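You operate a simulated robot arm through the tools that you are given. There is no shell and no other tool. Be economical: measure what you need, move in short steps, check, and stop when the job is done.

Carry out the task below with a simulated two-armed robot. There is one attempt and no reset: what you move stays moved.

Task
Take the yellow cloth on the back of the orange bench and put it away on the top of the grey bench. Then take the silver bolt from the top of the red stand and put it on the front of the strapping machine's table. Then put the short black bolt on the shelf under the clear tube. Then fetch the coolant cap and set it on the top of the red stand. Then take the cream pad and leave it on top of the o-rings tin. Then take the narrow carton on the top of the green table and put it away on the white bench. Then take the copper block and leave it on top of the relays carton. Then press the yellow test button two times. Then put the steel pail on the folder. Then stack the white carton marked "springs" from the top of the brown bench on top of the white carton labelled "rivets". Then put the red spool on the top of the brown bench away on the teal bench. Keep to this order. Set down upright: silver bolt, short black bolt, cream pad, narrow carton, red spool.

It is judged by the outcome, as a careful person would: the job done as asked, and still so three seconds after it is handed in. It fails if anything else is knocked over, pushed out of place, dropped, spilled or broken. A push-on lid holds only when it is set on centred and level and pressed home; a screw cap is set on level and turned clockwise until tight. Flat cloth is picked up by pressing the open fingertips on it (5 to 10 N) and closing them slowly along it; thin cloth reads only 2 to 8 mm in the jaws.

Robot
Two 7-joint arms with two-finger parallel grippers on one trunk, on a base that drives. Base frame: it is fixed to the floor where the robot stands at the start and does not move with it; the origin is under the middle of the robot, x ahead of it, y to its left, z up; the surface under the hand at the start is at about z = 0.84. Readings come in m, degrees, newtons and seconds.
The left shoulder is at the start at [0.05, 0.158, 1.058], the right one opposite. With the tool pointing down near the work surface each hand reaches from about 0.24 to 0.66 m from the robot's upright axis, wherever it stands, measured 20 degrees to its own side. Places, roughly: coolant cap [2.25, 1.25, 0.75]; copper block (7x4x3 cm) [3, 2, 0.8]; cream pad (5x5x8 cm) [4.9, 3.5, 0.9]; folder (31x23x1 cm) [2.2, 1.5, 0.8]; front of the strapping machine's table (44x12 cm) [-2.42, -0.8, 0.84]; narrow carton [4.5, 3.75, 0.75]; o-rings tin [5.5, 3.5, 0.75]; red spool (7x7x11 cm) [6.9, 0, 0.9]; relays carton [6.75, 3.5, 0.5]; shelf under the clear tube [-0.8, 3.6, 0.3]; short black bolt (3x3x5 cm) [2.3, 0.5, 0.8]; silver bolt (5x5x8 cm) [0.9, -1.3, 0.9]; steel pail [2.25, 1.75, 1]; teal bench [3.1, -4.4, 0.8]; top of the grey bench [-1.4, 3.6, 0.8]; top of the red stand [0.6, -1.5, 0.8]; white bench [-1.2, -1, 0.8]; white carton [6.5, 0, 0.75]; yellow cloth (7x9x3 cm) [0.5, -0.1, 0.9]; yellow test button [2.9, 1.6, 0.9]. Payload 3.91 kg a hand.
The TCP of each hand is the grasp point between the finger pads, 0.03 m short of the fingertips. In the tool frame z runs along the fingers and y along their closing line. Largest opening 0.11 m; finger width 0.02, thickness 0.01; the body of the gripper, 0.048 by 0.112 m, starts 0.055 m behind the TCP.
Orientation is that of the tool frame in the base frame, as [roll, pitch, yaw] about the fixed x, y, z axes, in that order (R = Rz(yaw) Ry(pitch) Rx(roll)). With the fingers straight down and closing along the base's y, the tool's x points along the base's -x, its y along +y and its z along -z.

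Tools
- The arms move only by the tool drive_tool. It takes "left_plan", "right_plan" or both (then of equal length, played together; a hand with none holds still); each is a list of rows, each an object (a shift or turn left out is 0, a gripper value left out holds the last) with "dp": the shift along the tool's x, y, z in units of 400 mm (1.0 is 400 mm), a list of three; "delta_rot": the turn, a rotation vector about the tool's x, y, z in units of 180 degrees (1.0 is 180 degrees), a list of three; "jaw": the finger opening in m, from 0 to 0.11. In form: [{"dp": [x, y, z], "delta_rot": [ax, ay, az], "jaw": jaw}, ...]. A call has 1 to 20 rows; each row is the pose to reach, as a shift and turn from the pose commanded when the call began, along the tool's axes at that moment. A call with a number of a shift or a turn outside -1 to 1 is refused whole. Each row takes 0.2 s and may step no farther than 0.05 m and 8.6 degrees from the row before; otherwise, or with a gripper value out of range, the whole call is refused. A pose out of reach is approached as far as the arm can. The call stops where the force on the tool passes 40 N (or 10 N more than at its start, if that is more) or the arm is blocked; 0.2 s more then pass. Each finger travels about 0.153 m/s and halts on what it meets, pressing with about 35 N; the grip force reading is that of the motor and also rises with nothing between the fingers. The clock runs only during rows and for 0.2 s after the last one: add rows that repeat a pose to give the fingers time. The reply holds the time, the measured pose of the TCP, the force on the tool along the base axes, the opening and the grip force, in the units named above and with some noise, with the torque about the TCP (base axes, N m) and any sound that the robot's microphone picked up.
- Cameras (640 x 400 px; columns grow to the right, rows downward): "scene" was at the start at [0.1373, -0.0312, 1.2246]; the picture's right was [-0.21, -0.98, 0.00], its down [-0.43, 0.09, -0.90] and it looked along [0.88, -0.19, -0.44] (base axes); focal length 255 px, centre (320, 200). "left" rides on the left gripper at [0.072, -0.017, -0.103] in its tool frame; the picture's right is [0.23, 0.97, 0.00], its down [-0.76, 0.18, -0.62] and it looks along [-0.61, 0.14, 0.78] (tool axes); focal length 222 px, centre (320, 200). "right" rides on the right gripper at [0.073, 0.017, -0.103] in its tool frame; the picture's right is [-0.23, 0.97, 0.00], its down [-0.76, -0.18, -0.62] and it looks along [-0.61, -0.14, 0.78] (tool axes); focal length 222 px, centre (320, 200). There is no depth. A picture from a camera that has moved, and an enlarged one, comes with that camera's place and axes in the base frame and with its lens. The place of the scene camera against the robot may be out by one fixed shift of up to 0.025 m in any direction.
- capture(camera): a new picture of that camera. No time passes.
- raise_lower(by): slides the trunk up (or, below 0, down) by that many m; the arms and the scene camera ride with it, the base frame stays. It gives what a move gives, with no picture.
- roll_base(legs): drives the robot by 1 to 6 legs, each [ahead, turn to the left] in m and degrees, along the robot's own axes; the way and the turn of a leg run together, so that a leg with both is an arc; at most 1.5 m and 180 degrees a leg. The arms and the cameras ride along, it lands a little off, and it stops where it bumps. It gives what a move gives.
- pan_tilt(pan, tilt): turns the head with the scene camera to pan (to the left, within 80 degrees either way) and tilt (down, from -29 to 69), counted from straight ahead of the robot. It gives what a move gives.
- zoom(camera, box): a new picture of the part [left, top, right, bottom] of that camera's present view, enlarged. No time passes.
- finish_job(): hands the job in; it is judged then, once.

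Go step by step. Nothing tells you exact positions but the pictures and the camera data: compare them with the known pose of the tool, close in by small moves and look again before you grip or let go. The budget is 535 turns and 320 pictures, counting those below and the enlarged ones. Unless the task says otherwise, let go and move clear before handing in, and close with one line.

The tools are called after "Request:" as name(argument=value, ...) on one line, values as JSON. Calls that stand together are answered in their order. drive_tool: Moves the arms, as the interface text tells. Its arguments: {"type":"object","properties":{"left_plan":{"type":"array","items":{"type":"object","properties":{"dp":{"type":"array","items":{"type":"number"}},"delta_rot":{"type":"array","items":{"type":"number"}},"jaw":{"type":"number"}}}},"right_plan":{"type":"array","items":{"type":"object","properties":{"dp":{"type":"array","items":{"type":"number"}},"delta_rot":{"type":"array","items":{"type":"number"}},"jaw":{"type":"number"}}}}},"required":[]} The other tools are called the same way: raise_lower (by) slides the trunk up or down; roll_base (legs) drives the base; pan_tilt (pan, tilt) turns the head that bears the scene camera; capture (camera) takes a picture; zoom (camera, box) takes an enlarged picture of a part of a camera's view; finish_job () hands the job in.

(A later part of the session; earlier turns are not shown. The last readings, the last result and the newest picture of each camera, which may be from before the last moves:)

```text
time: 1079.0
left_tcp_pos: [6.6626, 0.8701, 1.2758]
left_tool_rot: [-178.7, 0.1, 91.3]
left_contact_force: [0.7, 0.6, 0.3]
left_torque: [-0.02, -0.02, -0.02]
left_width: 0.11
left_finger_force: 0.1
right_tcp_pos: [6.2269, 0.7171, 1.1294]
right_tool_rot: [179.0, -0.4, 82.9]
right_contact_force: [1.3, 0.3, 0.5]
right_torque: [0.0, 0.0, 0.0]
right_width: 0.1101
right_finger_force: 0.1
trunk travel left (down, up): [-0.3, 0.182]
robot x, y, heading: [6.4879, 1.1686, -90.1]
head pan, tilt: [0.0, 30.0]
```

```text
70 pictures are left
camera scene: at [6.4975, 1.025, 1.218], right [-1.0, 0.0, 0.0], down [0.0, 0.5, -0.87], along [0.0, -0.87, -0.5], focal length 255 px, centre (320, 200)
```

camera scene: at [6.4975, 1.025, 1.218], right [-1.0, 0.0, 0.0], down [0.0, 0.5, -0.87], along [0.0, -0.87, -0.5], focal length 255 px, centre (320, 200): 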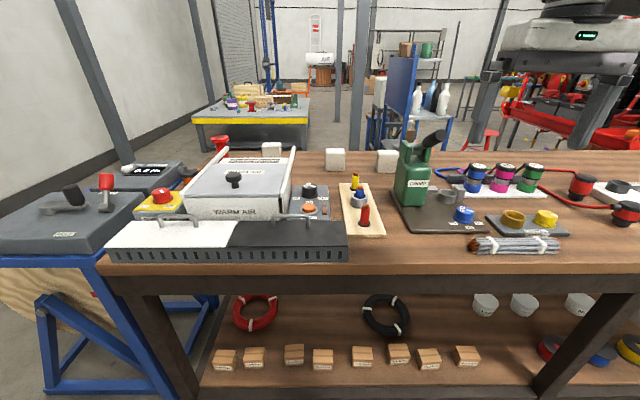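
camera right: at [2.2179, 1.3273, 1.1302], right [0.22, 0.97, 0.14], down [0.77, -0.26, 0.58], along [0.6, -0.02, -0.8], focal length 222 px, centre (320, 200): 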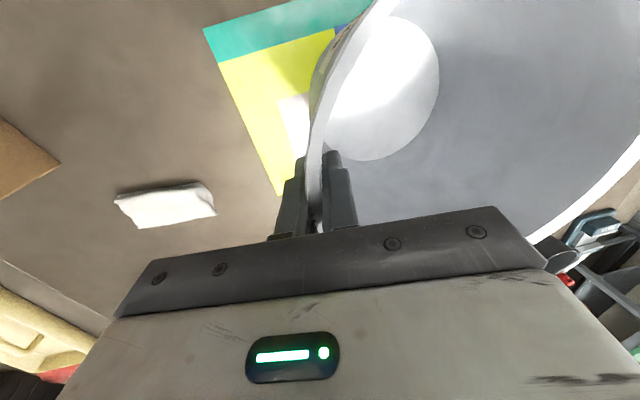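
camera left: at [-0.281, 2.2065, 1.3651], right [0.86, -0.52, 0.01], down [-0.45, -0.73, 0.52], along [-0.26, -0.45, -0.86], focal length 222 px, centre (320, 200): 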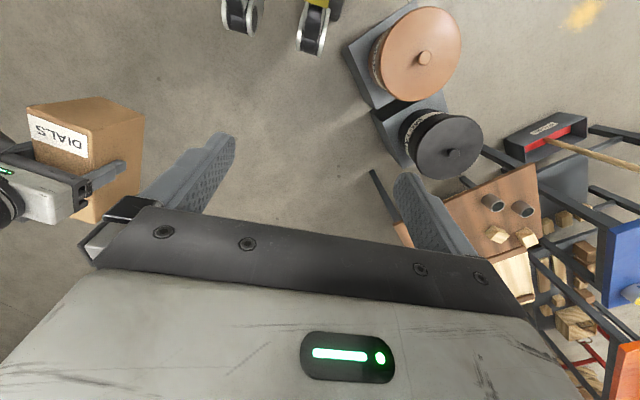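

Request:
zoom(camera="scene", box=[200, 120, 440, 200])

```text
2.67 times, centred on (320, 160) of scene
camera zoom: at [6.4975, 1.025, 1.218], right [-1.0, 0.0, 0.0], down [0.0, 0.5, -0.87], along [0.0, -0.87, -0.5], focal length 681 px, centre (320, 307)
```

zoom: 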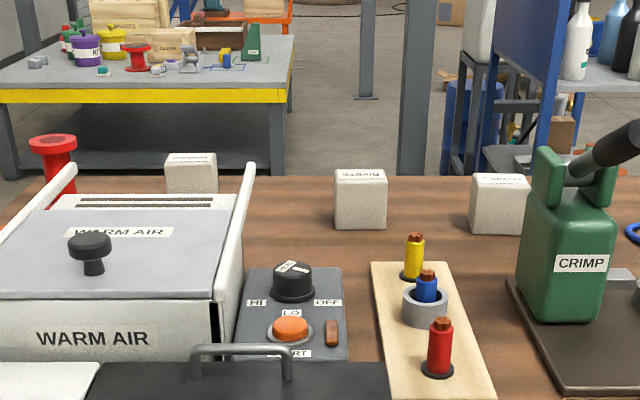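

The cartons sit near the bench's south edge, so I'll go around the east end to the south side.

Request:
roll_base(legs=[[0, 90], [1.5, 0], [0, -90], [1.4, 0], [0.5, 0], [0, -90]])

Request:
pan_tilt(pan=0, tilt=18)

Request:
capture(camera="scene")

```text
time: 1107.0
left_tcp_pos: [7.6848, -0.8881, 1.2768]
left_tool_rot: [-178.7, 0.1, 0.8]
left_contact_force: [-0.8, 0.0, 0.0]
left_torque: [0.02, 0.04, 0.01]
left_width: 0.11
left_finger_force: 0.1
right_tcp_pos: [7.5348, -0.4515, 1.1292]
right_tool_rot: [178.9, -0.4, -7.6]
right_contact_force: [0.2, 0.0, 0.4]
right_torque: [0.0, 0.03, 0.03]
right_width: 0.1098
right_finger_force: 0.1
trunk travel left (down, up): [-0.3, 0.182]
robot x, y, heading: [7.9827, -0.7179, 179.4]
head pan, tilt: [0.0, 30.0]
```

```text
time: 1107.7
left_tcp_pos: [7.6833, -0.8879, 1.2772]
left_tool_rot: [-178.8, 0.3, 0.7]
left_contact_force: [-0.1, 0.6, -0.9]
left_torque: [0.01, -0.01, -0.04]
left_width: 0.1102
left_finger_force: 0.1
right_tcp_pos: [7.5341, -0.4518, 1.1284]
right_tool_rot: [178.9, -0.5, -7.6]
right_contact_force: [-0.1, 0.5, 0.6]
right_torque: [0.02, 0.04, 0.01]
right_width: 0.1101
right_finger_force: 0.1
trunk travel left (down, up): [-0.3, 0.182]
robot x, y, heading: [7.9829, -0.7178, 179.5]
head pan, tilt: [0.0, 18.0]
```

```text
68 pictures are left
camera scene: at [7.8568, -0.7281, 1.2372], right [0.01, 1.0, 0.0], down [0.31, 0.0, -0.95], along [-0.95, 0.01, -0.31], focal length 255 px, centre (320, 200)
```

scene: 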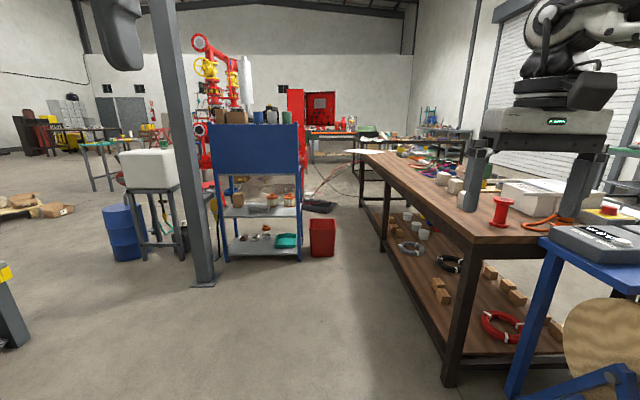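

Request:
roll_base(legs=[[1.42, 0], [0, -89.5], [0.1, 0]])

Request:
pan_tilt(pan=0, tilt=32)

Request:
capture(camera="scene")

```text
time: 1119.3
left_tcp_pos: [6.3713, -0.3193, 1.2766]
left_tool_rot: [-178.7, 0.1, -87.2]
left_contact_force: [-0.4, -0.3, -0.9]
left_torque: [-0.05, -0.02, 0.01]
left_width: 0.1101
left_finger_force: 0.1
right_tcp_pos: [6.8039, -0.1545, 1.1288]
right_tool_rot: [178.8, -0.6, -95.6]
right_contact_force: [-0.4, -0.5, -0.4]
right_torque: [-0.02, 0.01, -0.02]
right_width: 0.11
right_finger_force: 0.0
trunk travel left (down, up): [-0.3, 0.182]
robot x, y, heading: [6.5495, -0.6131, 91.3]
head pan, tilt: [0.0, 18.0]
```

```text
time: 1120.1
left_tcp_pos: [6.3725, -0.321, 1.276]
left_tool_rot: [-178.7, 0.2, -87.2]
left_contact_force: [0.0, 0.2, -0.3]
left_torque: [0.01, 0.02, 0.03]
left_width: 0.1101
left_finger_force: 0.0
right_tcp_pos: [6.8029, -0.1563, 1.1292]
right_tool_rot: [178.9, -0.4, -95.6]
right_contact_force: [0.0, -0.8, -0.4]
right_torque: [0.0, -0.03, 0.0]
right_width: 0.1098
right_finger_force: 0.0
trunk travel left (down, up): [-0.3, 0.182]
robot x, y, heading: [6.5493, -0.614, 91.5]
head pan, tilt: [0.0, 32.0]
```

```text
67 pictures are left
camera scene: at [6.5567, -0.4956, 1.2149], right [1.0, 0.02, 0.0], down [0.01, -0.53, -0.85], along [-0.02, 0.85, -0.53], focal length 255 px, centre (320, 200)
```

scene: 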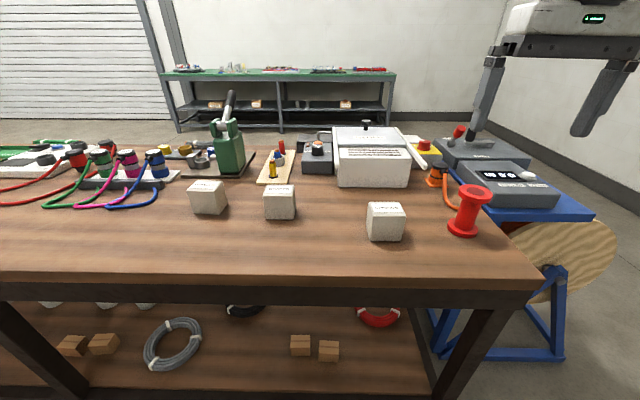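

Request:
zoom(camera="scene", box=[170, 160, 510, 260])

```text
1.88 times, centred on (340, 210) of scene
camera zoom: at [6.5567, -0.4956, 1.2149], right [1.0, 0.02, 0.0], down [0.01, -0.53, -0.85], along [-0.02, 0.85, -0.53], focal length 481 px, centre (282, 181)
```

zoom: 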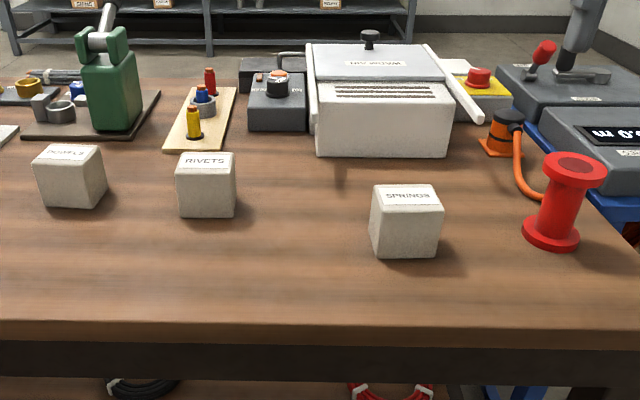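

Request:
roll_base(legs=[[0.13, 0], [0, 10]])

Request:
capture(camera="right")

```text
time: 1122.1
left_tcp_pos: [6.3201, -0.2263, 1.2773]
left_tool_rot: [-178.7, 0.1, -77.3]
left_contact_force: [-0.4, 1.1, -0.5]
left_torque: [0.01, -0.02, 0.02]
left_width: 0.1103
left_finger_force: 0.0
right_tcp_pos: [6.7171, 0.0099, 1.1293]
right_tool_rot: [179.0, -0.3, -85.5]
right_contact_force: [0.0, -0.4, -0.5]
right_torque: [0.01, -0.01, -0.01]
right_width: 0.1099
right_finger_force: 0.1
trunk travel left (down, up): [-0.3, 0.182]
robot x, y, heading: [6.5497, -0.4844, 101.6]
head pan, tilt: [0.0, 32.0]
```

```text
65 pictures are left
camera right: at [6.7079, -0.0633, 1.233], right [-0.99, 0.15, 0.02], down [0.13, 0.78, 0.61], along [0.08, 0.61, -0.79], focal length 222 px, centre (320, 200)
```

right: 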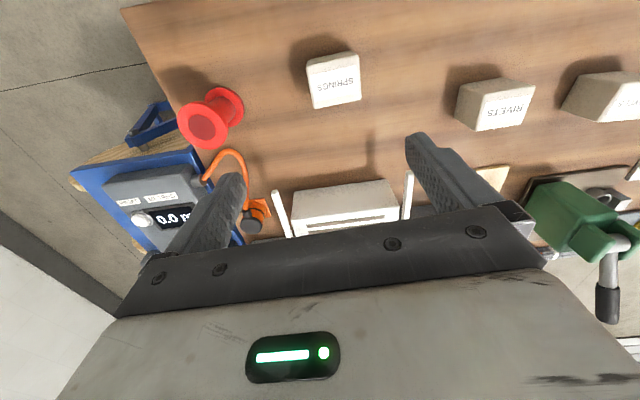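

Request:
drive_tool(right_plan=[{"dp": [0, 0.04, 0.1], "delta_rot": [0.003, 0, 0.012]}, {"dp": [-0.006, 0.0725, 0.2], "delta_rot": [0.006, 0, 0.025]}, {"dp": [-0.006, 0.0725, 0.3], "delta_rot": [0.006, 0, 0.025]}, {"dp": [-0.006, 0.0725, 0.37], "delta_rot": [0.006, 0, 0.025]}, {"dp": [-0.006, 0.0725, 0.37], "delta_rot": [0.006, 0, 0.025]}])

Request:
capture(camera="right")

```text
time: 1123.3
left_tcp_pos: [6.3208, -0.2257, 1.2765]
left_tool_rot: [-178.7, 0.3, -77.1]
left_contact_force: [0.5, 0.0, 0.1]
left_torque: [0.02, 0.01, -0.01]
left_width: 0.11
left_finger_force: 0.1
right_tcp_pos: [6.6854, 0.0089, 0.981]
right_tool_rot: [-180.0, -0.4, -90.2]
right_contact_force: [-0.1, 0.2, 0.0]
right_torque: [0.02, 0.0, 0.04]
right_width: 0.11
right_finger_force: 0.0
trunk travel left (down, up): [-0.3, 0.182]
robot x, y, heading: [6.5522, -0.483, 101.3]
head pan, tilt: [0.0, 32.0]
```

```text
64 pictures are left
camera right: at [6.6687, -0.0633, 1.0848], right [-0.97, 0.23, 0.0], down [0.18, 0.77, 0.62], along [0.14, 0.6, -0.79], focal length 222 px, centre (320, 200)
```

right: 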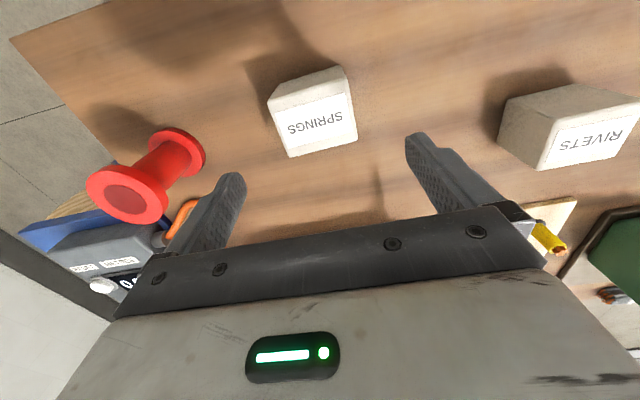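

Request:
drive_tool(right_plan=[{"dp": [-0.02, -0.005, 0.08]}, {"dp": [-0.02, -0.005, 0.16]}, {"dp": [-0.02, -0.005, 0.24]}, {"dp": [-0.02, -0.005, 0.31]}, {"dp": [-0.02, -0.005, 0.31]}])

Request:
capture(camera="right")

```text
time: 1124.5
left_tcp_pos: [6.3207, -0.2268, 1.2755]
left_tool_rot: [-178.7, 0.2, -77.2]
left_contact_force: [-0.5, -0.2, -0.3]
left_torque: [-0.01, 0.03, -0.02]
left_width: 0.11
left_finger_force: 0.1
right_tcp_pos: [6.6874, 0.0171, 0.8573]
right_tool_rot: [-180.0, -0.4, -90.2]
right_contact_force: [-0.1, 0.1, -0.3]
right_torque: [0.01, -0.01, -0.01]
right_width: 0.11
right_finger_force: 0.0
trunk travel left (down, up): [-0.3, 0.182]
robot x, y, heading: [6.5507, -0.4841, 101.5]
head pan, tilt: [0.0, 32.0]
```

```text
63 pictures are left
camera right: at [6.6709, -0.0558, 0.9609], right [-0.97, 0.23, 0.0], down [0.18, 0.77, 0.62], along [0.14, 0.6, -0.79], focal length 222 px, centre (320, 200)
```

right: 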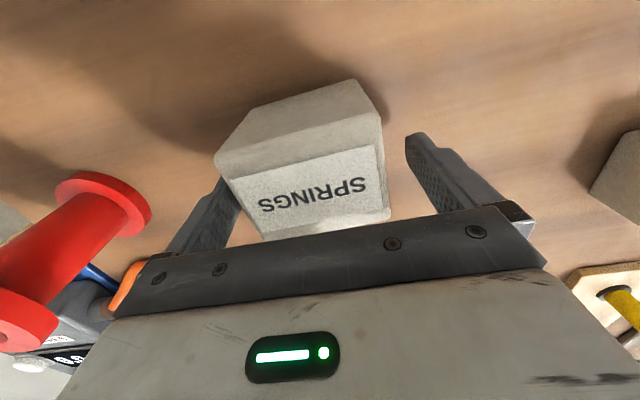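

Request:
drive_tool(right_plan=[{"dp": [0, -0.02, 0]}, {"dp": [0, -0.02, 0.04]}, {"dp": [0, -0.02, 0.065]}, {"dp": [0, -0.02, 0.065], "jaw": 0.095}, {"dp": [0, -0.02, 0.065], "jaw": 0.08}, {"dp": [0, -0.02, 0.065], "jaw": 0.065}, {"dp": [0, -0.02, 0.065], "jaw": 0.05}, {"dp": [0, -0.02, 0.065], "jaw": 0.04}, {"dp": [0, -0.02, -0.03], "jaw": 0.04}, {"dp": [0, -0.02, -0.13], "jaw": 0.04}, {"dp": [0, -0.02, -0.23], "jaw": 0.04}, {"dp": [0, -0.02, -0.33], "jaw": 0.04}])

Request:
capture(camera="right")

```text
time: 1127.1
left_tcp_pos: [6.3203, -0.2266, 1.2767]
left_tool_rot: [-178.7, 0.2, -77.2]
left_contact_force: [0.4, 1.1, 0.4]
left_torque: [0.01, 0.03, 0.0]
left_width: 0.1098
left_finger_force: 0.2
right_tcp_pos: [6.6938, 0.0164, 0.9911]
right_tool_rot: [180.0, -0.5, -90.0]
right_contact_force: [-0.4, 0.3, -2.8]
right_torque: [0.01, 0.01, -0.03]
right_width: 0.0747
right_finger_force: 34.9
trunk travel left (down, up): [-0.3, 0.182]
robot x, y, heading: [6.5508, -0.4848, 101.4]
head pan, tilt: [0.0, 32.0]
```

```text
62 pictures are left
camera right: at [6.6783, -0.0557, 1.0947], right [-0.97, 0.23, 0.0], down [0.18, 0.77, 0.62], along [0.14, 0.6, -0.79], focal length 222 px, centre (320, 200)
```

right: 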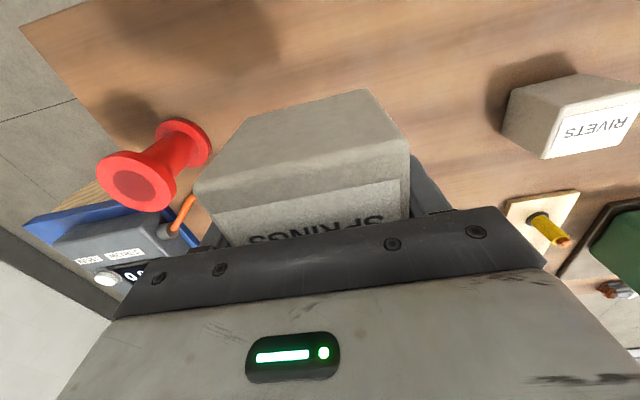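

Springs carton held. Shift the base left in front of the rivets carton.

Request:
drive_tool(right_plan=[{"dp": [0.05, 0, -0.08]}, {"dp": [0.1, 0, -0.12]}])

Request:
roll_base(legs=[[-0.15, 0], [0, 75], [0.26, 0], [0, -75], [0.18, 0]])

Request:
capture(camera="right")

Request:
pan_tilt(pan=-15, tilt=35)

Request:
capture(camera="scene")

```text
time: 1127.7
left_tcp_pos: [6.3214, -0.226, 1.2761]
left_tool_rot: [-178.7, 0.2, -77.3]
left_contact_force: [0.0, -0.7, -0.6]
left_torque: [0.02, -0.01, 0.02]
left_width: 0.1098
left_finger_force: 0.1
right_tcp_pos: [6.6947, -0.0225, 1.0392]
right_tool_rot: [180.0, -0.6, -90.2]
right_contact_force: [0.1, -0.9, -2.9]
right_torque: [0.02, 0.01, -0.04]
right_width: 0.0749
right_finger_force: 35.0
trunk travel left (down, up): [-0.3, 0.182]
robot x, y, heading: [6.5505, -0.4836, 101.4]
head pan, tilt: [0.0, 32.0]
```

```text
time: 1138.1
left_tcp_pos: [6.0493, -0.186, 1.2771]
left_tool_rot: [-178.7, 0.1, -76.8]
left_contact_force: [-0.4, 0.5, 0.7]
left_torque: [-0.02, 0.02, 0.0]
left_width: 0.1104
left_finger_force: 0.0
right_tcp_pos: [6.4223, 0.0244, 1.0386]
right_tool_rot: [180.0, -0.5, -89.6]
right_contact_force: [0.5, -0.3, -2.5]
right_torque: [0.01, -0.01, 0.0]
right_width: 0.0748
right_finger_force: 34.9
trunk travel left (down, up): [-0.3, 0.182]
robot x, y, heading: [6.2824, -0.4387, 101.7]
head pan, tilt: [0.0, 32.0]
```

```text
61 pictures are left
camera right: at [6.406, -0.0492, 1.1425], right [-0.98, 0.22, 0.0], down [0.17, 0.77, 0.62], along [0.14, 0.6, -0.79], focal length 222 px, centre (320, 200)
```

right: 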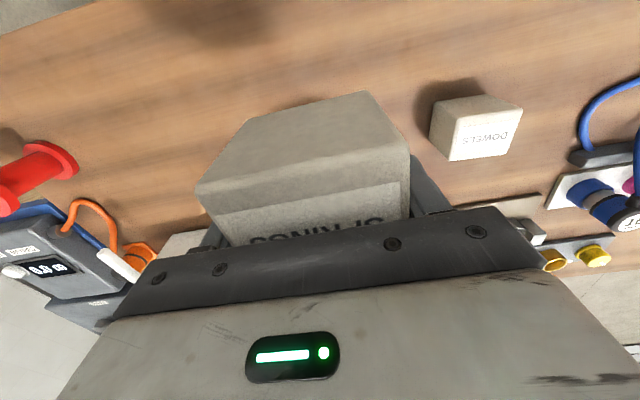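

```text
time: 1138.9
left_tcp_pos: [6.0501, -0.1854, 1.2772]
left_tool_rot: [-178.7, 0.2, -76.7]
left_contact_force: [-0.1, 0.5, 0.0]
left_torque: [-0.01, -0.01, 0.04]
left_width: 0.1103
left_finger_force: 0.2
right_tcp_pos: [6.4227, 0.0218, 1.0401]
right_tool_rot: [-179.9, -0.5, -89.5]
right_contact_force: [0.5, 0.8, -2.3]
right_torque: [0.01, -0.02, 0.03]
right_width: 0.0746
right_finger_force: 34.8
trunk travel left (down, up): [-0.3, 0.182]
robot x, y, heading: [6.2809, -0.4416, 101.9]
head pan, tilt: [-15.0, 35.0]
```

```text
60 pictures are left
camera scene: at [6.2848, -0.3247, 1.2101], right [1.0, -0.05, 0.0], down [-0.03, -0.57, -0.82], along [0.04, 0.82, -0.57], focal length 255 px, centre (320, 200)
```

scene: 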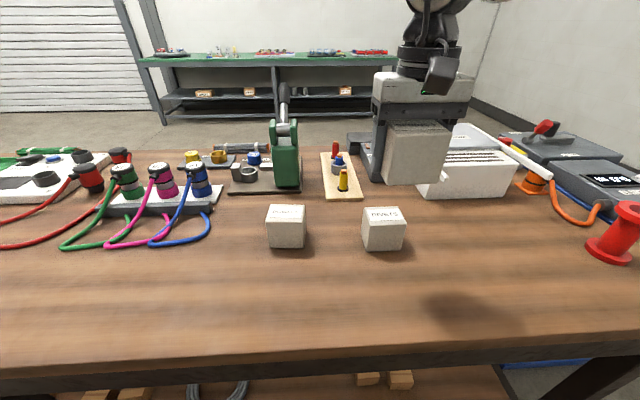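

Request:
drive_tool(right_plan=[{"dp": [0, -0.12, 0]}, {"dp": [0, -0.24, 0]}, {"dp": [0, -0.34, 0]}, {"dp": [0, -0.34, 0]}])

Request:
capture(camera="right")

```text
time: 1139.9
left_tcp_pos: [6.0496, -0.1845, 1.2754]
left_tool_rot: [-178.7, 0.2, -76.7]
left_contact_force: [0.1, -0.3, 0.1]
left_torque: [-0.02, -0.01, 0.01]
left_width: 0.1101
left_finger_force: 0.1
right_tcp_pos: [6.5597, 0.0225, 1.0383]
right_tool_rot: [180.0, -0.4, -89.6]
right_contact_force: [0.6, 0.3, -3.1]
right_torque: [0.02, 0.0, -0.02]
right_width: 0.0749
right_finger_force: 34.6
trunk travel left (down, up): [-0.3, 0.182]
robot x, y, heading: [6.2821, -0.4378, 101.9]
head pan, tilt: [-15.0, 35.0]
```

```text
59 pictures are left
camera right: at [6.5435, -0.0494, 1.1419], right [-0.98, 0.22, 0.0], down [0.17, 0.77, 0.62], along [0.14, 0.6, -0.79], focal length 222 px, centre (320, 200)
```

right: 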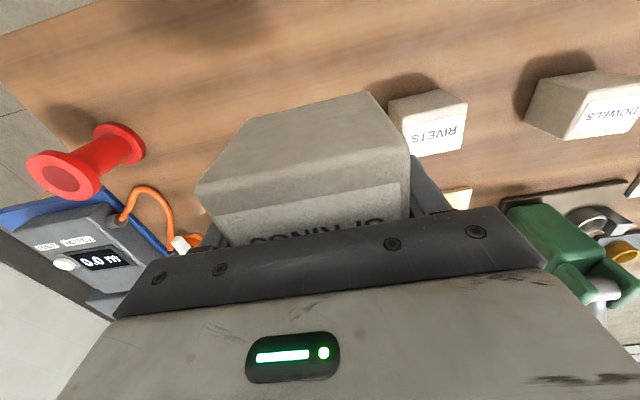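

Request:
drive_tool(right_plan=[{"dp": [-0.05, 0.1, 0]}, {"dp": [-0.1, 0.2, 0]}, {"dp": [-0.15, 0.3, 0]}, {"dp": [-0.178, 0.358, 0.05]}, {"dp": [-0.178, 0.358, 0.15]}, {"dp": [-0.178, 0.358, 0.25]}, {"dp": [-0.178, 0.358, 0.25]}])

Request:
zoom(camera="scene", box=[310, 120, 470, 260])

Request:
capture(camera="right")

```text
time: 1141.5
left_tcp_pos: [6.0502, -0.1845, 1.2762]
left_tool_rot: [-178.6, 0.3, -76.6]
left_contact_force: [-0.7, 0.4, 0.6]
left_torque: [-0.01, 0.01, 0.0]
left_width: 0.11
left_finger_force: 0.0
right_tcp_pos: [6.4142, 0.092, 0.9372]
right_tool_rot: [180.0, -0.5, -89.8]
right_contact_force: [0.3, 0.5, -1.9]
right_torque: [0.05, -0.02, -0.04]
right_width: 0.0746
right_finger_force: 34.9
trunk travel left (down, up): [-0.3, 0.182]
robot x, y, heading: [6.2802, -0.441, 101.8]
head pan, tilt: [-15.0, 35.0]
```

```text
2.86 times, centred on (390, 190) of scene
camera zoom: at [6.2849, -0.3248, 1.2102], right [1.0, -0.05, 0.0], down [-0.03, -0.57, -0.82], along [0.04, 0.82, -0.57], focal length 730 px, centre (120, 229)
```

zoom: 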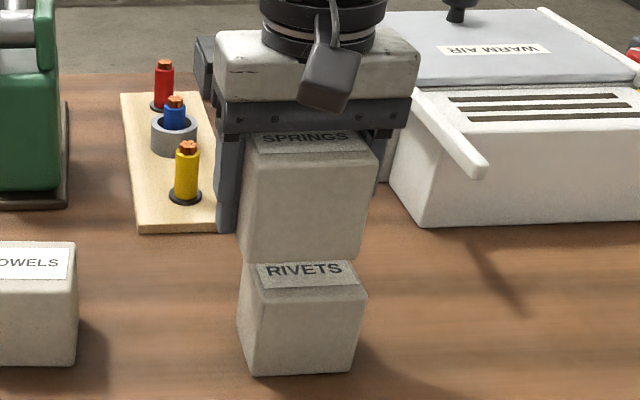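

```text
57 pictures are left
camera right: at [6.3985, 0.0196, 1.0414], right [-0.98, 0.22, 0.0], down [0.17, 0.77, 0.62], along [0.14, 0.6, -0.79], focal length 222 px, centre (320, 200)
```

right: 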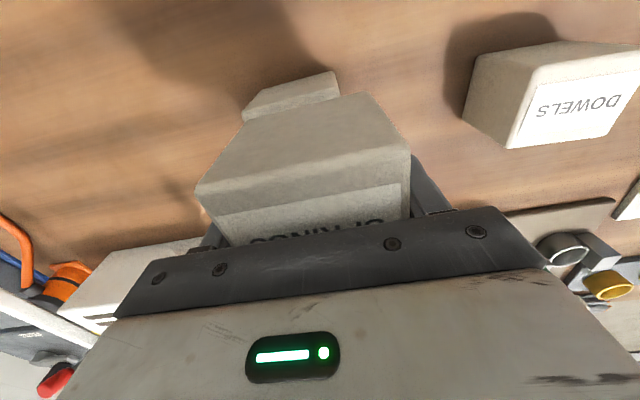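

Request:
drive_tool(right_plan=[{"dp": [0, 0, 0.04]}, {"dp": [0, 0, 0.065]}, {"dp": [0, 0, 0.075]}, {"dp": [0, 0, 0.082]}])

```text
time: 1142.5
left_tcp_pos: [6.0503, -0.1854, 1.2768]
left_tool_rot: [-178.6, 0.1, -76.6]
left_contact_force: [-1.2, 0.4, 0.0]
left_torque: [-0.02, 0.0, -0.02]
left_width: 0.1098
left_finger_force: 0.1
right_tcp_pos: [6.4138, 0.0931, 0.9066]
right_tool_rot: [180.0, -0.5, -89.6]
right_contact_force: [1.6, -0.1, 4.7]
right_torque: [-0.22, -0.04, 0.05]
right_width: 0.0751
right_finger_force: 35.2
trunk travel left (down, up): [-0.3, 0.182]
robot x, y, heading: [6.2785, -0.4421, 101.9]
head pan, tilt: [-15.0, 35.0]
```

Contact. Open carefully and lift.

Request:
drive_tool(right_plan=[{"dp": [0, 0, 0], "jaw": 0.08}, {"dp": [0, 0, 0], "jaw": 0.09}, {"dp": [0, 0, 0], "jaw": 0.1}, {"dp": [0, 0, 0], "jaw": 0.105}, {"dp": [0, 0, -0.06], "jaw": 0.105}, {"dp": [0, 0, -0.16], "jaw": 0.105}, {"dp": [0, 0, -0.26], "jaw": 0.105}, {"dp": [0.08, 0, -0.34], "jaw": 0.11}])

Request:
capture(camera="scene")

```text
time: 1144.3
left_tcp_pos: [6.0499, -0.1854, 1.2767]
left_tool_rot: [-178.8, 0.2, -76.7]
left_contact_force: [1.0, 0.3, 0.7]
left_torque: [0.02, 0.03, -0.02]
left_width: 0.1099
left_finger_force: 0.2
right_tcp_pos: [6.4134, 0.0599, 1.0423]
right_tool_rot: [179.9, -0.4, -89.6]
right_contact_force: [-0.2, -0.7, -0.2]
right_torque: [-0.03, -0.03, 0.04]
right_width: 0.1098
right_finger_force: 0.1
trunk travel left (down, up): [-0.3, 0.182]
robot x, y, heading: [6.2799, -0.4387, 101.8]
head pan, tilt: [-15.0, 35.0]
```

```text
56 pictures are left
camera scene: at [6.2849, -0.3255, 1.2102], right [1.0, -0.05, 0.0], down [-0.03, -0.57, -0.82], along [0.04, 0.82, -0.57], focal length 255 px, centre (320, 200)
```

scene: 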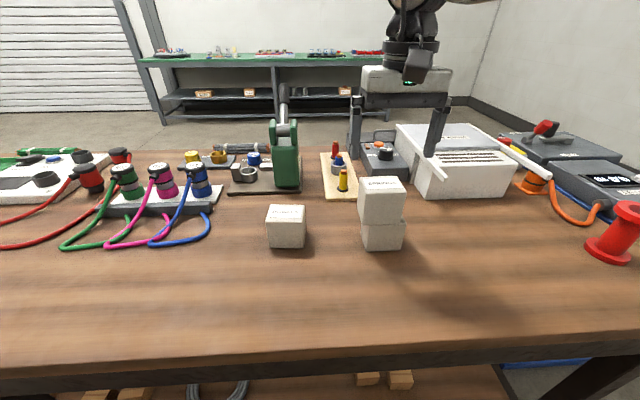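

Stacked. Now the red spool at about (6.905, 0.03): shift the base right.

Request:
roll_base(legs=[[-0.15, 0], [0, -101.5], [0.44, 0], [0, 101], [0.13, 0]])

Request:
capture(camera="right")

```text
time: 1157.3
left_tcp_pos: [6.4914, -0.1936, 1.2753]
left_tool_rot: [-178.7, 0.0, -76.4]
left_contact_force: [0.1, 0.3, -0.3]
left_torque: [-0.02, 0.0, 0.03]
left_width: 0.11
left_finger_force: 0.0
right_tcp_pos: [6.8539, 0.055, 1.0412]
right_tool_rot: [179.9, -0.4, -89.4]
right_contact_force: [-1.1, 0.5, -0.1]
right_torque: [-0.01, -0.01, 0.01]
right_width: 0.1098
right_finger_force: 0.1
trunk travel left (down, up): [-0.3, 0.182]
robot x, y, heading: [6.7236, -0.4455, 102.5]
head pan, tilt: [-15.0, 35.0]
```

```text
55 pictures are left
camera right: at [6.8379, -0.0175, 1.1451], right [-0.98, 0.21, 0.0], down [0.17, 0.77, 0.62], along [0.13, 0.6, -0.79], focal length 222 px, centre (320, 200)
```

right: 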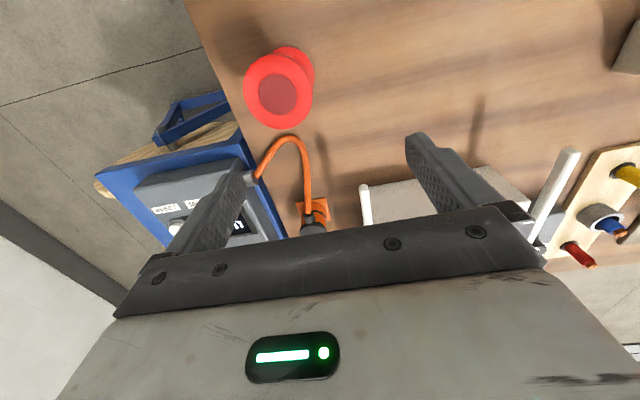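

Request:
drive_tool(right_plan=[{"dp": [0.04, -0.05, 0]}, {"dp": [0.073, -0.1, 0.05]}, {"dp": [0.073, -0.1, 0.15]}, {"dp": [0.073, -0.1, 0.25]}, {"dp": [0.073, -0.1, 0.29]}, {"dp": [0.073, -0.1, 0.29]}])

Request:
capture(camera="right")

```text
time: 1158.7
left_tcp_pos: [6.4919, -0.1937, 1.2771]
left_tool_rot: [-178.7, 0.1, -76.5]
left_contact_force: [-0.1, 0.6, 0.3]
left_torque: [0.0, 0.01, 0.02]
left_width: 0.1101
left_finger_force: 0.2
right_tcp_pos: [6.8945, 0.0252, 0.9274]
right_tool_rot: [-180.0, -0.5, -89.2]
right_contact_force: [-0.4, 0.5, -0.2]
right_torque: [0.01, -0.01, -0.01]
right_width: 0.11
right_finger_force: 0.0
trunk travel left (down, up): [-0.3, 0.182]
robot x, y, heading: [6.7235, -0.4505, 102.4]
head pan, tilt: [-15.0, 35.0]
```

```text
54 pictures are left
camera right: at [6.8789, -0.0474, 1.0295], right [-0.98, 0.21, 0.0], down [0.17, 0.77, 0.62], along [0.13, 0.6, -0.79], focal length 222 px, centre (320, 200)
```

right: 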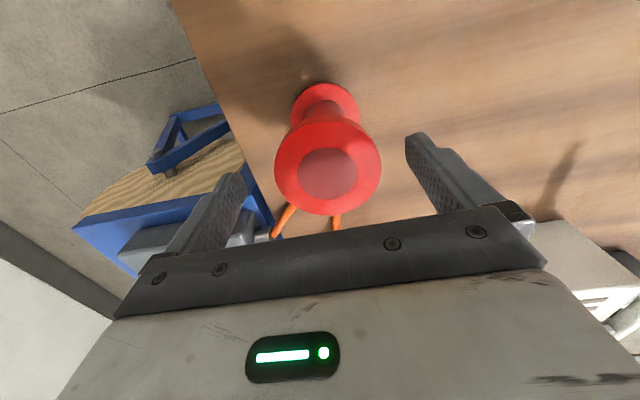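

Request:
drive_tool(right_plan=[{"dp": [0.006, 0.0125, 0]}, {"dp": [0.006, 0.0125, 0.05]}, {"dp": [0.006, 0.0125, 0.095]}, {"dp": [0.006, 0.0125, 0.095], "jaw": 0.095}, {"dp": [0.006, 0.0125, 0.095], "jaw": 0.08}, {"dp": [0.006, 0.0125, 0.095], "jaw": 0.065}, {"dp": [0.006, 0.0125, 0.095], "jaw": 0.05}, {"dp": [0.006, 0.0125, 0.095], "jaw": 0.04}, {"dp": [0.006, 0.0125, 0.05], "jaw": 0.04}, {"dp": [0.006, 0.0125, -0.05], "jaw": 0.04}, {"dp": [0.006, 0.0125, -0.15], "jaw": 0.04}])

Request:
capture(camera="right")

```text
time: 1161.1
left_tcp_pos: [6.4912, -0.1936, 1.2771]
left_tool_rot: [-178.7, 0.2, -76.4]
left_contact_force: [0.5, 0.4, -0.3]
left_torque: [0.01, 0.01, 0.01]
left_width: 0.1098
left_finger_force: 0.0
right_tcp_pos: [6.8876, 0.0224, 0.9863]
right_tool_rot: [180.0, -0.5, -89.4]
right_contact_force: [0.3, -0.7, -3.6]
right_torque: [-0.03, -0.02, 0.02]
right_width: 0.0671
right_finger_force: 35.2
trunk travel left (down, up): [-0.3, 0.182]
robot x, y, heading: [6.7216, -0.4467, 102.1]
head pan, tilt: [-15.0, 35.0]
```

```text
53 pictures are left
camera right: at [6.8727, -0.0499, 1.0905], right [-0.98, 0.21, 0.0], down [0.17, 0.77, 0.62], along [0.13, 0.6, -0.79], focal length 222 px, centre (320, 200)
```

right: 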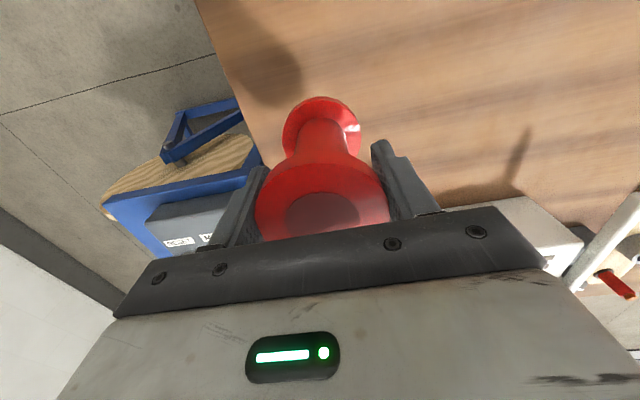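

Request:
drive_tool(right_plan=[{"dp": [0.08, 0.03, -0.08]}, {"dp": [0.16, 0.06, -0.16]}, {"dp": [0.22, 0.08, -0.22]}])

Request:
roll_base(legs=[[-0.35, 0], [0, 120]])

Request:
pan_tilt(pan=0, tilt=12)

Request:
capture(camera="scene")

```text
time: 1161.9
left_tcp_pos: [6.4915, -0.1941, 1.2767]
left_tool_rot: [-178.7, 0.2, -76.3]
left_contact_force: [0.0, 0.6, 0.5]
left_torque: [0.01, 0.0, -0.03]
left_width: 0.1101
left_finger_force: 0.0
right_tcp_pos: [6.8578, -0.0667, 1.0753]
right_tool_rot: [179.9, -0.6, -89.2]
right_contact_force: [0.3, 0.2, -4.9]
right_torque: [-0.01, 0.01, 0.0]
right_width: 0.0671
right_finger_force: 35.2
trunk travel left (down, up): [-0.3, 0.182]
robot x, y, heading: [6.7237, -0.4477, 102.2]
head pan, tilt: [-15.0, 35.0]
```

```text
time: 1169.2
left_tcp_pos: [6.6936, -1.1149, 1.2756]
left_tool_rot: [-178.7, 0.2, 43.7]
left_contact_force: [0.2, 0.1, 0.7]
left_torque: [0.0, 0.0, -0.01]
left_width: 0.1101
left_finger_force: 0.0
right_tcp_pos: [6.3993, -0.8632, 1.0743]
right_tool_rot: [-179.9, -0.5, 30.8]
right_contact_force: [0.0, -0.5, -4.3]
right_torque: [0.01, -0.04, -0.03]
right_width: 0.0668
right_finger_force: 34.8
trunk travel left (down, up): [-0.3, 0.182]
robot x, y, heading: [6.7977, -0.7883, -137.9]
head pan, tilt: [-15.0, 35.0]
```

```text
time: 1170.0
left_tcp_pos: [6.6931, -1.1154, 1.2764]
left_tool_rot: [-178.7, 0.2, 43.6]
left_contact_force: [-0.6, -0.2, 0.4]
left_torque: [0.01, -0.01, 0.02]
left_width: 0.1098
left_finger_force: 0.1
right_tcp_pos: [6.3991, -0.8624, 1.074]
right_tool_rot: [180.0, -0.5, 30.8]
right_contact_force: [-0.3, 0.4, -3.8]
right_torque: [-0.05, -0.01, 0.0]
right_width: 0.0667
right_finger_force: 34.8
trunk travel left (down, up): [-0.3, 0.182]
robot x, y, heading: [6.7929, -0.788, -137.7]
head pan, tilt: [0.0, 12.0]
```

```text
52 pictures are left
camera scene: at [6.7053, -0.8891, 1.2469], right [-0.67, 0.74, 0.0], down [0.15, 0.14, -0.98], along [-0.72, -0.66, -0.21], focal length 255 px, centre (320, 200)
```

scene: 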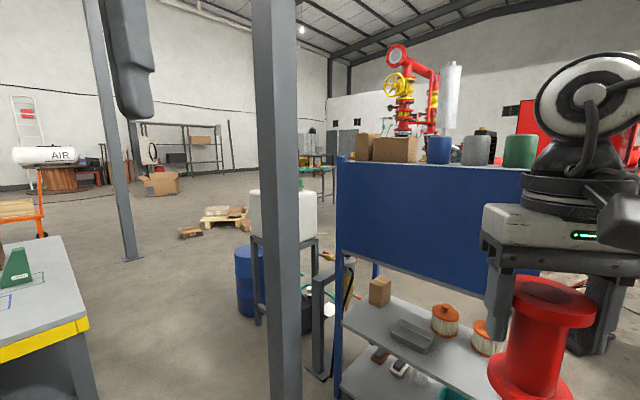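

Request:
pan_tilt(pan=70, tilt=15)

Request:
capture(camera="scene")

```text
time: 1171.4
left_tcp_pos: [6.6938, -1.1158, 1.2774]
left_tool_rot: [-178.7, 0.3, 43.8]
left_contact_force: [-0.1, 0.3, -0.8]
left_torque: [0.01, 0.0, 0.02]
left_width: 0.1099
left_finger_force: 0.1
right_tcp_pos: [6.3987, -0.8634, 1.0744]
right_tool_rot: [179.9, -0.5, 30.8]
right_contact_force: [0.0, 0.1, -5.2]
right_torque: [0.01, 0.0, 0.01]
right_width: 0.0669
right_finger_force: 35.4
trunk travel left (down, up): [-0.3, 0.182]
robot x, y, heading: [6.7998, -0.7875, -137.9]
head pan, tilt: [70.0, 15.0]
```

```text
51 pictures are left
camera scene: at [6.8097, -0.9129, 1.2421], right [-0.93, -0.38, 0.0], down [-0.1, 0.24, -0.97], along [0.37, -0.89, -0.26], focal length 255 px, centre (320, 200)
```

scene: 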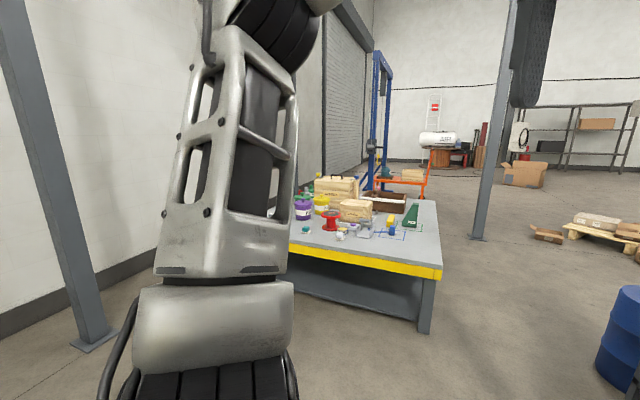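

The south passage is too narrow, so I'll return the way I came and use the western corridor to reach the teal bench.

Request:
roll_base(legs=[[0, 139], [1.2, 0], [0, 89], [1.0, 0], [1.0, 0], [0, 70]])

Request:
roll_base(legs=[[1.3, 0], [1.3, 0], [1.2, 0]])

```text
time: 1199.7
left_tcp_pos: [7.641, 1.1741, 1.2764]
left_tool_rot: [-178.7, 0.2, -18.5]
left_contact_force: [0.0, -0.2, -0.4]
left_torque: [0.0, 0.03, 0.02]
left_width: 0.11
left_finger_force: 0.1
right_tcp_pos: [7.7254, 1.553, 1.0751]
right_tool_rot: [179.9, -0.5, -31.4]
right_contact_force: [-0.4, 0.1, -5.0]
right_torque: [-0.05, -0.08, 0.0]
right_width: 0.0673
right_finger_force: 35.4
trunk travel left (down, up): [-0.3, 0.182]
robot x, y, heading: [7.9775, 1.2347, 160.4]
head pan, tilt: [70.0, 15.0]
```

```text
time: 1218.0
left_tcp_pos: [4.0694, 2.4471, 1.2757]
left_tool_rot: [-178.8, 0.2, -17.9]
left_contact_force: [0.1, 0.0, 0.3]
left_torque: [0.0, 0.01, 0.01]
left_width: 0.1102
left_finger_force: 0.0
right_tcp_pos: [4.1498, 2.8256, 1.0747]
right_tool_rot: [180.0, -0.6, -30.8]
right_contact_force: [0.4, -0.4, -4.5]
right_torque: [-0.01, -0.01, -0.01]
right_width: 0.0673
right_finger_force: 34.9
trunk travel left (down, up): [-0.3, 0.182]
robot x, y, heading: [4.4087, 2.5116, 160.8]
head pan, tilt: [70.0, 15.0]
```

Request:
roll_base(legs=[[0, 16], [1.45, 0], [1.4, 0], [0, 92]])

Request:
roll_base(legs=[[1.5, 0], [1.5, 0], [1.2, 0]])

Request:
pan_tilt(pan=15, tilt=18)

Request:
capture(camera="scene")

```text
time: 1236.6
left_tcp_pos: [1.726, 2.3821, 1.2774]
left_tool_rot: [-178.7, 0.3, 90.2]
left_contact_force: [0.4, -0.3, -0.1]
left_torque: [0.01, 0.04, 0.02]
left_width: 0.1101
left_finger_force: 0.0
right_tcp_pos: [1.3402, 2.3428, 1.0757]
right_tool_rot: [-180.0, -0.4, 77.2]
right_contact_force: [0.4, 0.2, -3.6]
right_torque: [0.02, -0.05, -0.02]
right_width: 0.0669
right_finger_force: 35.0
trunk travel left (down, up): [-0.3, 0.182]
robot x, y, heading: [1.5608, 2.6845, -91.2]
head pan, tilt: [70.0, 15.0]
```

```text
time: 1256.9
left_tcp_pos: [1.6072, -1.8429, 1.2764]
left_tool_rot: [-178.7, 0.2, 89.7]
left_contact_force: [0.0, 0.4, 0.1]
left_torque: [-0.01, 0.01, 0.0]
left_width: 0.11
left_finger_force: 0.2
right_tcp_pos: [1.2208, -1.8796, 1.0746]
right_tool_rot: [180.0, -0.5, 76.8]
right_contact_force: [0.3, -0.6, -5.0]
right_torque: [0.08, -0.01, 0.0]
right_width: 0.067
right_finger_force: 34.9
trunk travel left (down, up): [-0.3, 0.182]
robot x, y, heading: [1.4427, -1.5406, -91.7]
head pan, tilt: [70.0, 15.0]
```

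```text
time: 1258.1
left_tcp_pos: [1.6072, -1.8425, 1.2768]
left_tool_rot: [-178.7, 0.2, 89.7]
left_contact_force: [-0.4, 0.0, -0.1]
left_torque: [0.01, 0.04, 0.0]
left_width: 0.1099
left_finger_force: 0.0
right_tcp_pos: [1.2187, -1.879, 1.0753]
right_tool_rot: [180.0, -0.5, 76.9]
right_contact_force: [0.1, -0.5, -3.7]
right_torque: [0.04, -0.01, 0.04]
right_width: 0.067
right_finger_force: 34.3
trunk travel left (down, up): [-0.3, 0.182]
robot x, y, heading: [1.4376, -1.5363, -91.7]
head pan, tilt: [15.0, 18.0]
```

```text
50 pictures are left
camera scene: at [1.4701, -1.6835, 1.2372], right [-0.97, -0.23, 0.0], down [-0.07, 0.3, -0.95], along [0.22, -0.93, -0.31], focal length 255 px, centre (320, 200)
```

scene: 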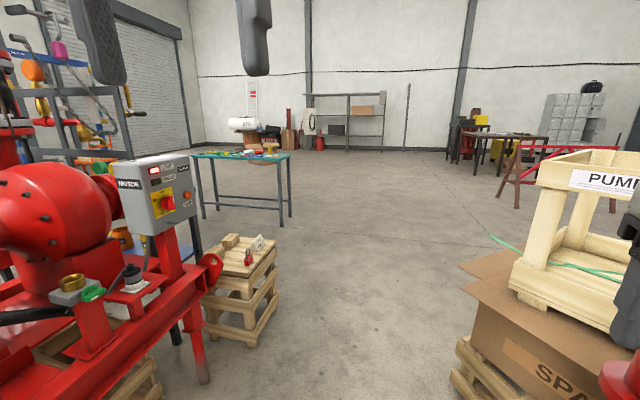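

Request:
roll_base(legs=[[0, 5], [1.0, 0], [0.9, 0], [0, 70], [1.2, 0], [0, -66]])

Request:
pan_tilt(pan=-10, tilt=30)

Request:
capture(camera="scene")

```text
time: 1279.8
left_tcp_pos: [2.9219, -4.068, 1.2765]
left_tool_rot: [-178.6, 0.2, 99.3]
left_contact_force: [-0.3, 0.6, -0.2]
left_torque: [0.03, -0.02, 0.04]
left_width: 0.1099
left_finger_force: 0.1
right_tcp_pos: [2.547, -4.1696, 1.0751]
right_tool_rot: [-180.0, -0.5, 86.3]
right_contact_force: [0.7, 0.3, -4.8]
right_torque: [0.01, 0.01, -0.01]
right_width: 0.0671
right_finger_force: 34.3
trunk travel left (down, up): [-0.3, 0.182]
robot x, y, heading: [2.7082, -3.7956, -82.3]
head pan, tilt: [15.0, 18.0]
```

```text
time: 1280.7
left_tcp_pos: [2.9215, -4.0692, 1.276]
left_tool_rot: [-178.7, 0.2, 99.3]
left_contact_force: [-0.3, 0.7, -0.1]
left_torque: [0.0, 0.04, -0.02]
left_width: 0.1099
left_finger_force: 0.1
right_tcp_pos: [2.5457, -4.1697, 1.0752]
right_tool_rot: [179.9, -0.5, 86.4]
right_contact_force: [-0.2, 0.6, -3.5]
right_torque: [0.02, 0.0, 0.03]
right_width: 0.0671
right_finger_force: 34.9
trunk travel left (down, up): [-0.3, 0.182]
robot x, y, heading: [2.7043, -3.8, -82.3]
head pan, tilt: [-10.0, 30.0]
```

```text
49 pictures are left
camera scene: at [2.7185, -3.9402, 1.2179], right [-1.0, 0.04, 0.0], down [0.02, 0.5, -0.87], along [-0.03, -0.87, -0.5], focal length 255 px, centre (320, 200)
```

scene: 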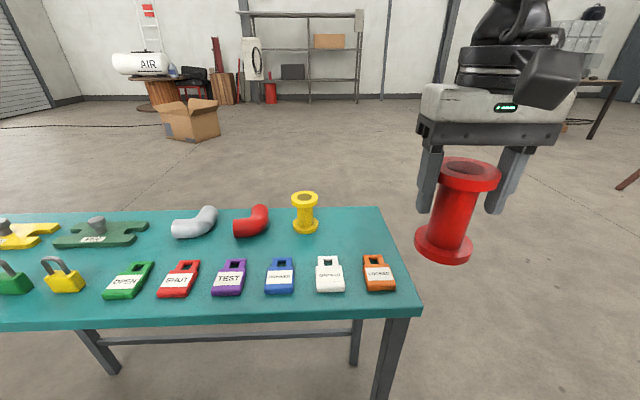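

Teal bench ahead; free area near its west end around (2.605, -4.49). Moving in.

Request:
roll_base(legs=[[0, 38], [0.19, 0], [0, -40]])

Request:
capture(camera="right")

Request:
pan_tilt(pan=-20, tilt=35)

Request:
capture(camera="scene")

```text
time: 1285.9
left_tcp_pos: [3.0469, -4.2088, 1.2767]
left_tool_rot: [-178.7, 0.4, 97.2]
left_contact_force: [0.1, 0.1, -0.2]
left_torque: [0.02, 0.02, -0.01]
left_width: 0.1102
left_finger_force: 0.1
right_tcp_pos: [2.6679, -4.2947, 1.0738]
right_tool_rot: [-180.0, -0.5, 84.3]
right_contact_force: [0.1, 0.6, -4.9]
right_torque: [0.05, -0.04, -0.03]
right_width: 0.0671
right_finger_force: 35.5
trunk travel left (down, up): [-0.3, 0.182]
robot x, y, heading: [2.8476, -3.9313, -84.3]
head pan, tilt: [-10.0, 30.0]
```

```text
48 pictures are left
camera right: at [2.6928, -4.2256, 1.1783], right [0.95, -0.32, 0.0], down [-0.25, -0.75, 0.62], along [-0.2, -0.58, -0.79], focal length 222 px, centre (320, 200)
```

right: 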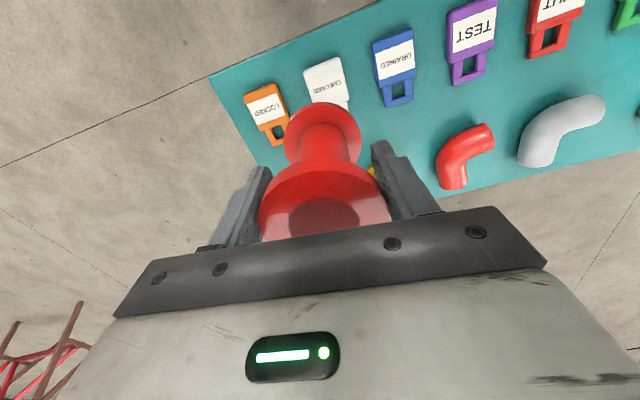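

```text
time: 1286.6
left_tcp_pos: [3.0477, -4.2087, 1.2762]
left_tool_rot: [-178.7, 0.2, 97.1]
left_contact_force: [-0.1, 0.3, -0.5]
left_torque: [0.02, 0.0, 0.02]
left_width: 0.1102
left_finger_force: 0.0
right_tcp_pos: [2.6683, -4.2941, 1.0744]
right_tool_rot: [-179.9, -0.5, 84.1]
right_contact_force: [0.9, -0.3, -4.7]
right_torque: [0.07, -0.02, 0.02]
right_width: 0.0672
right_finger_force: 35.4
trunk travel left (down, up): [-0.3, 0.182]
robot x, y, heading: [2.848, -3.9279, -84.3]
head pan, tilt: [-20.0, 35.0]
```

```text
47 pictures are left
camera scene: at [2.8347, -4.0676, 1.2101], right [-0.97, 0.25, 0.0], down [0.14, 0.56, -0.82], along [-0.2, -0.79, -0.57], focal length 255 px, centre (320, 200)
```

scene: 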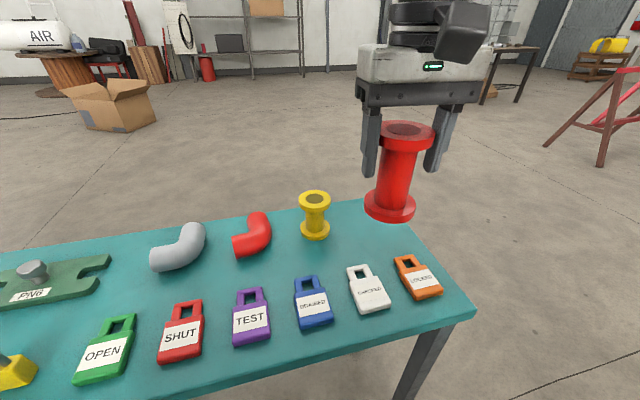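

Request:
drive_tool(right_plan=[{"dp": [-0.11, -0.02, 0]}, {"dp": [-0.22, -0.04, 0]}, {"dp": [-0.33, -0.065, 0]}, {"dp": [-0.44, -0.09, 0]}, {"dp": [-0.528, -0.105, 0.03]}, {"dp": [-0.528, -0.105, 0.13]}, {"dp": [-0.528, -0.105, 0.23]}, {"dp": [-0.528, -0.105, 0.33]}, {"dp": [-0.528, -0.105, 0.33]}])

Request:
capture(camera="scene")

Request:
capture(camera="right")

```text
time: 1288.6
left_tcp_pos: [3.0475, -4.2089, 1.2763]
left_tool_rot: [-178.7, 0.2, 97.1]
left_contact_force: [-0.5, 0.3, 0.2]
left_torque: [0.0, -0.02, 0.0]
left_width: 0.1099
left_finger_force: 0.0
right_tcp_pos: [2.6043, -4.4998, 0.9401]
right_tool_rot: [-179.9, -0.5, 84.2]
right_contact_force: [0.0, 0.6, -3.6]
right_torque: [0.03, 0.02, 0.03]
right_width: 0.0671
right_finger_force: 34.7
trunk travel left (down, up): [-0.3, 0.182]
robot x, y, heading: [2.8462, -3.9275, -84.5]
head pan, tilt: [-20.0, 35.0]
```

```text
46 pictures are left
camera scene: at [2.8346, -4.0676, 1.2101], right [-0.97, 0.25, 0.0], down [0.14, 0.56, -0.82], along [-0.2, -0.79, -0.57], focal length 255 px, centre (320, 200)
```

scene: 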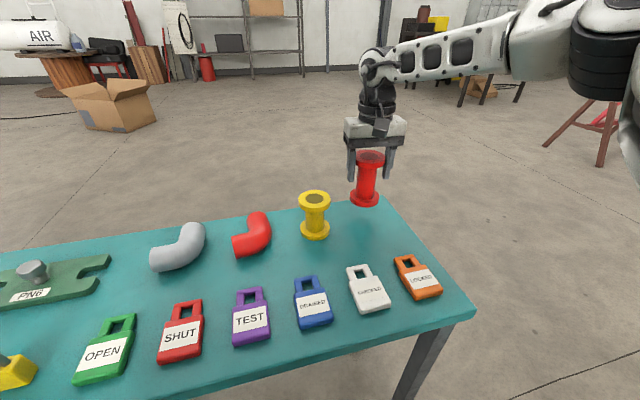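

```text
45 pictures are left
camera right: at [2.6299, -4.4304, 1.0435], right [0.95, -0.32, 0.0], down [-0.25, -0.75, 0.62], along [-0.2, -0.58, -0.79], focal length 222 px, centre (320, 200)
```

right: 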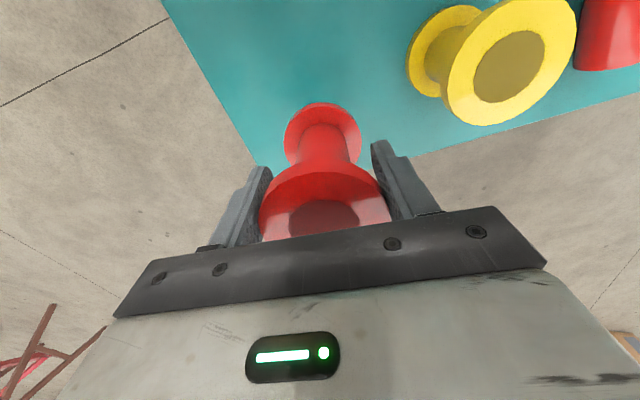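

Request:
drive_tool(right_plan=[{"dp": [0.05, 0, 0.03]}, {"dp": [0.05, 0, 0.07]}, {"dp": [0.05, 0, 0.09]}, {"dp": [0.05, 0, 0.1]}])

```text
time: 1289.6
left_tcp_pos: [3.0474, -4.2082, 1.2765]
left_tool_rot: [-178.7, 0.3, 97.1]
left_contact_force: [-0.8, -0.1, 0.2]
left_torque: [0.02, -0.04, 0.0]
left_width: 0.1098
left_finger_force: 0.0
right_tcp_pos: [2.6071, -4.4781, 0.9002]
right_tool_rot: [-180.0, -0.7, 84.2]
right_contact_force: [-0.9, 0.0, -3.8]
right_torque: [0.04, 0.02, -0.01]
right_width: 0.067
right_finger_force: 35.3
trunk travel left (down, up): [-0.3, 0.182]
robot x, y, heading: [2.8461, -3.9326, -84.1]
head pan, tilt: [-20.0, 35.0]
```

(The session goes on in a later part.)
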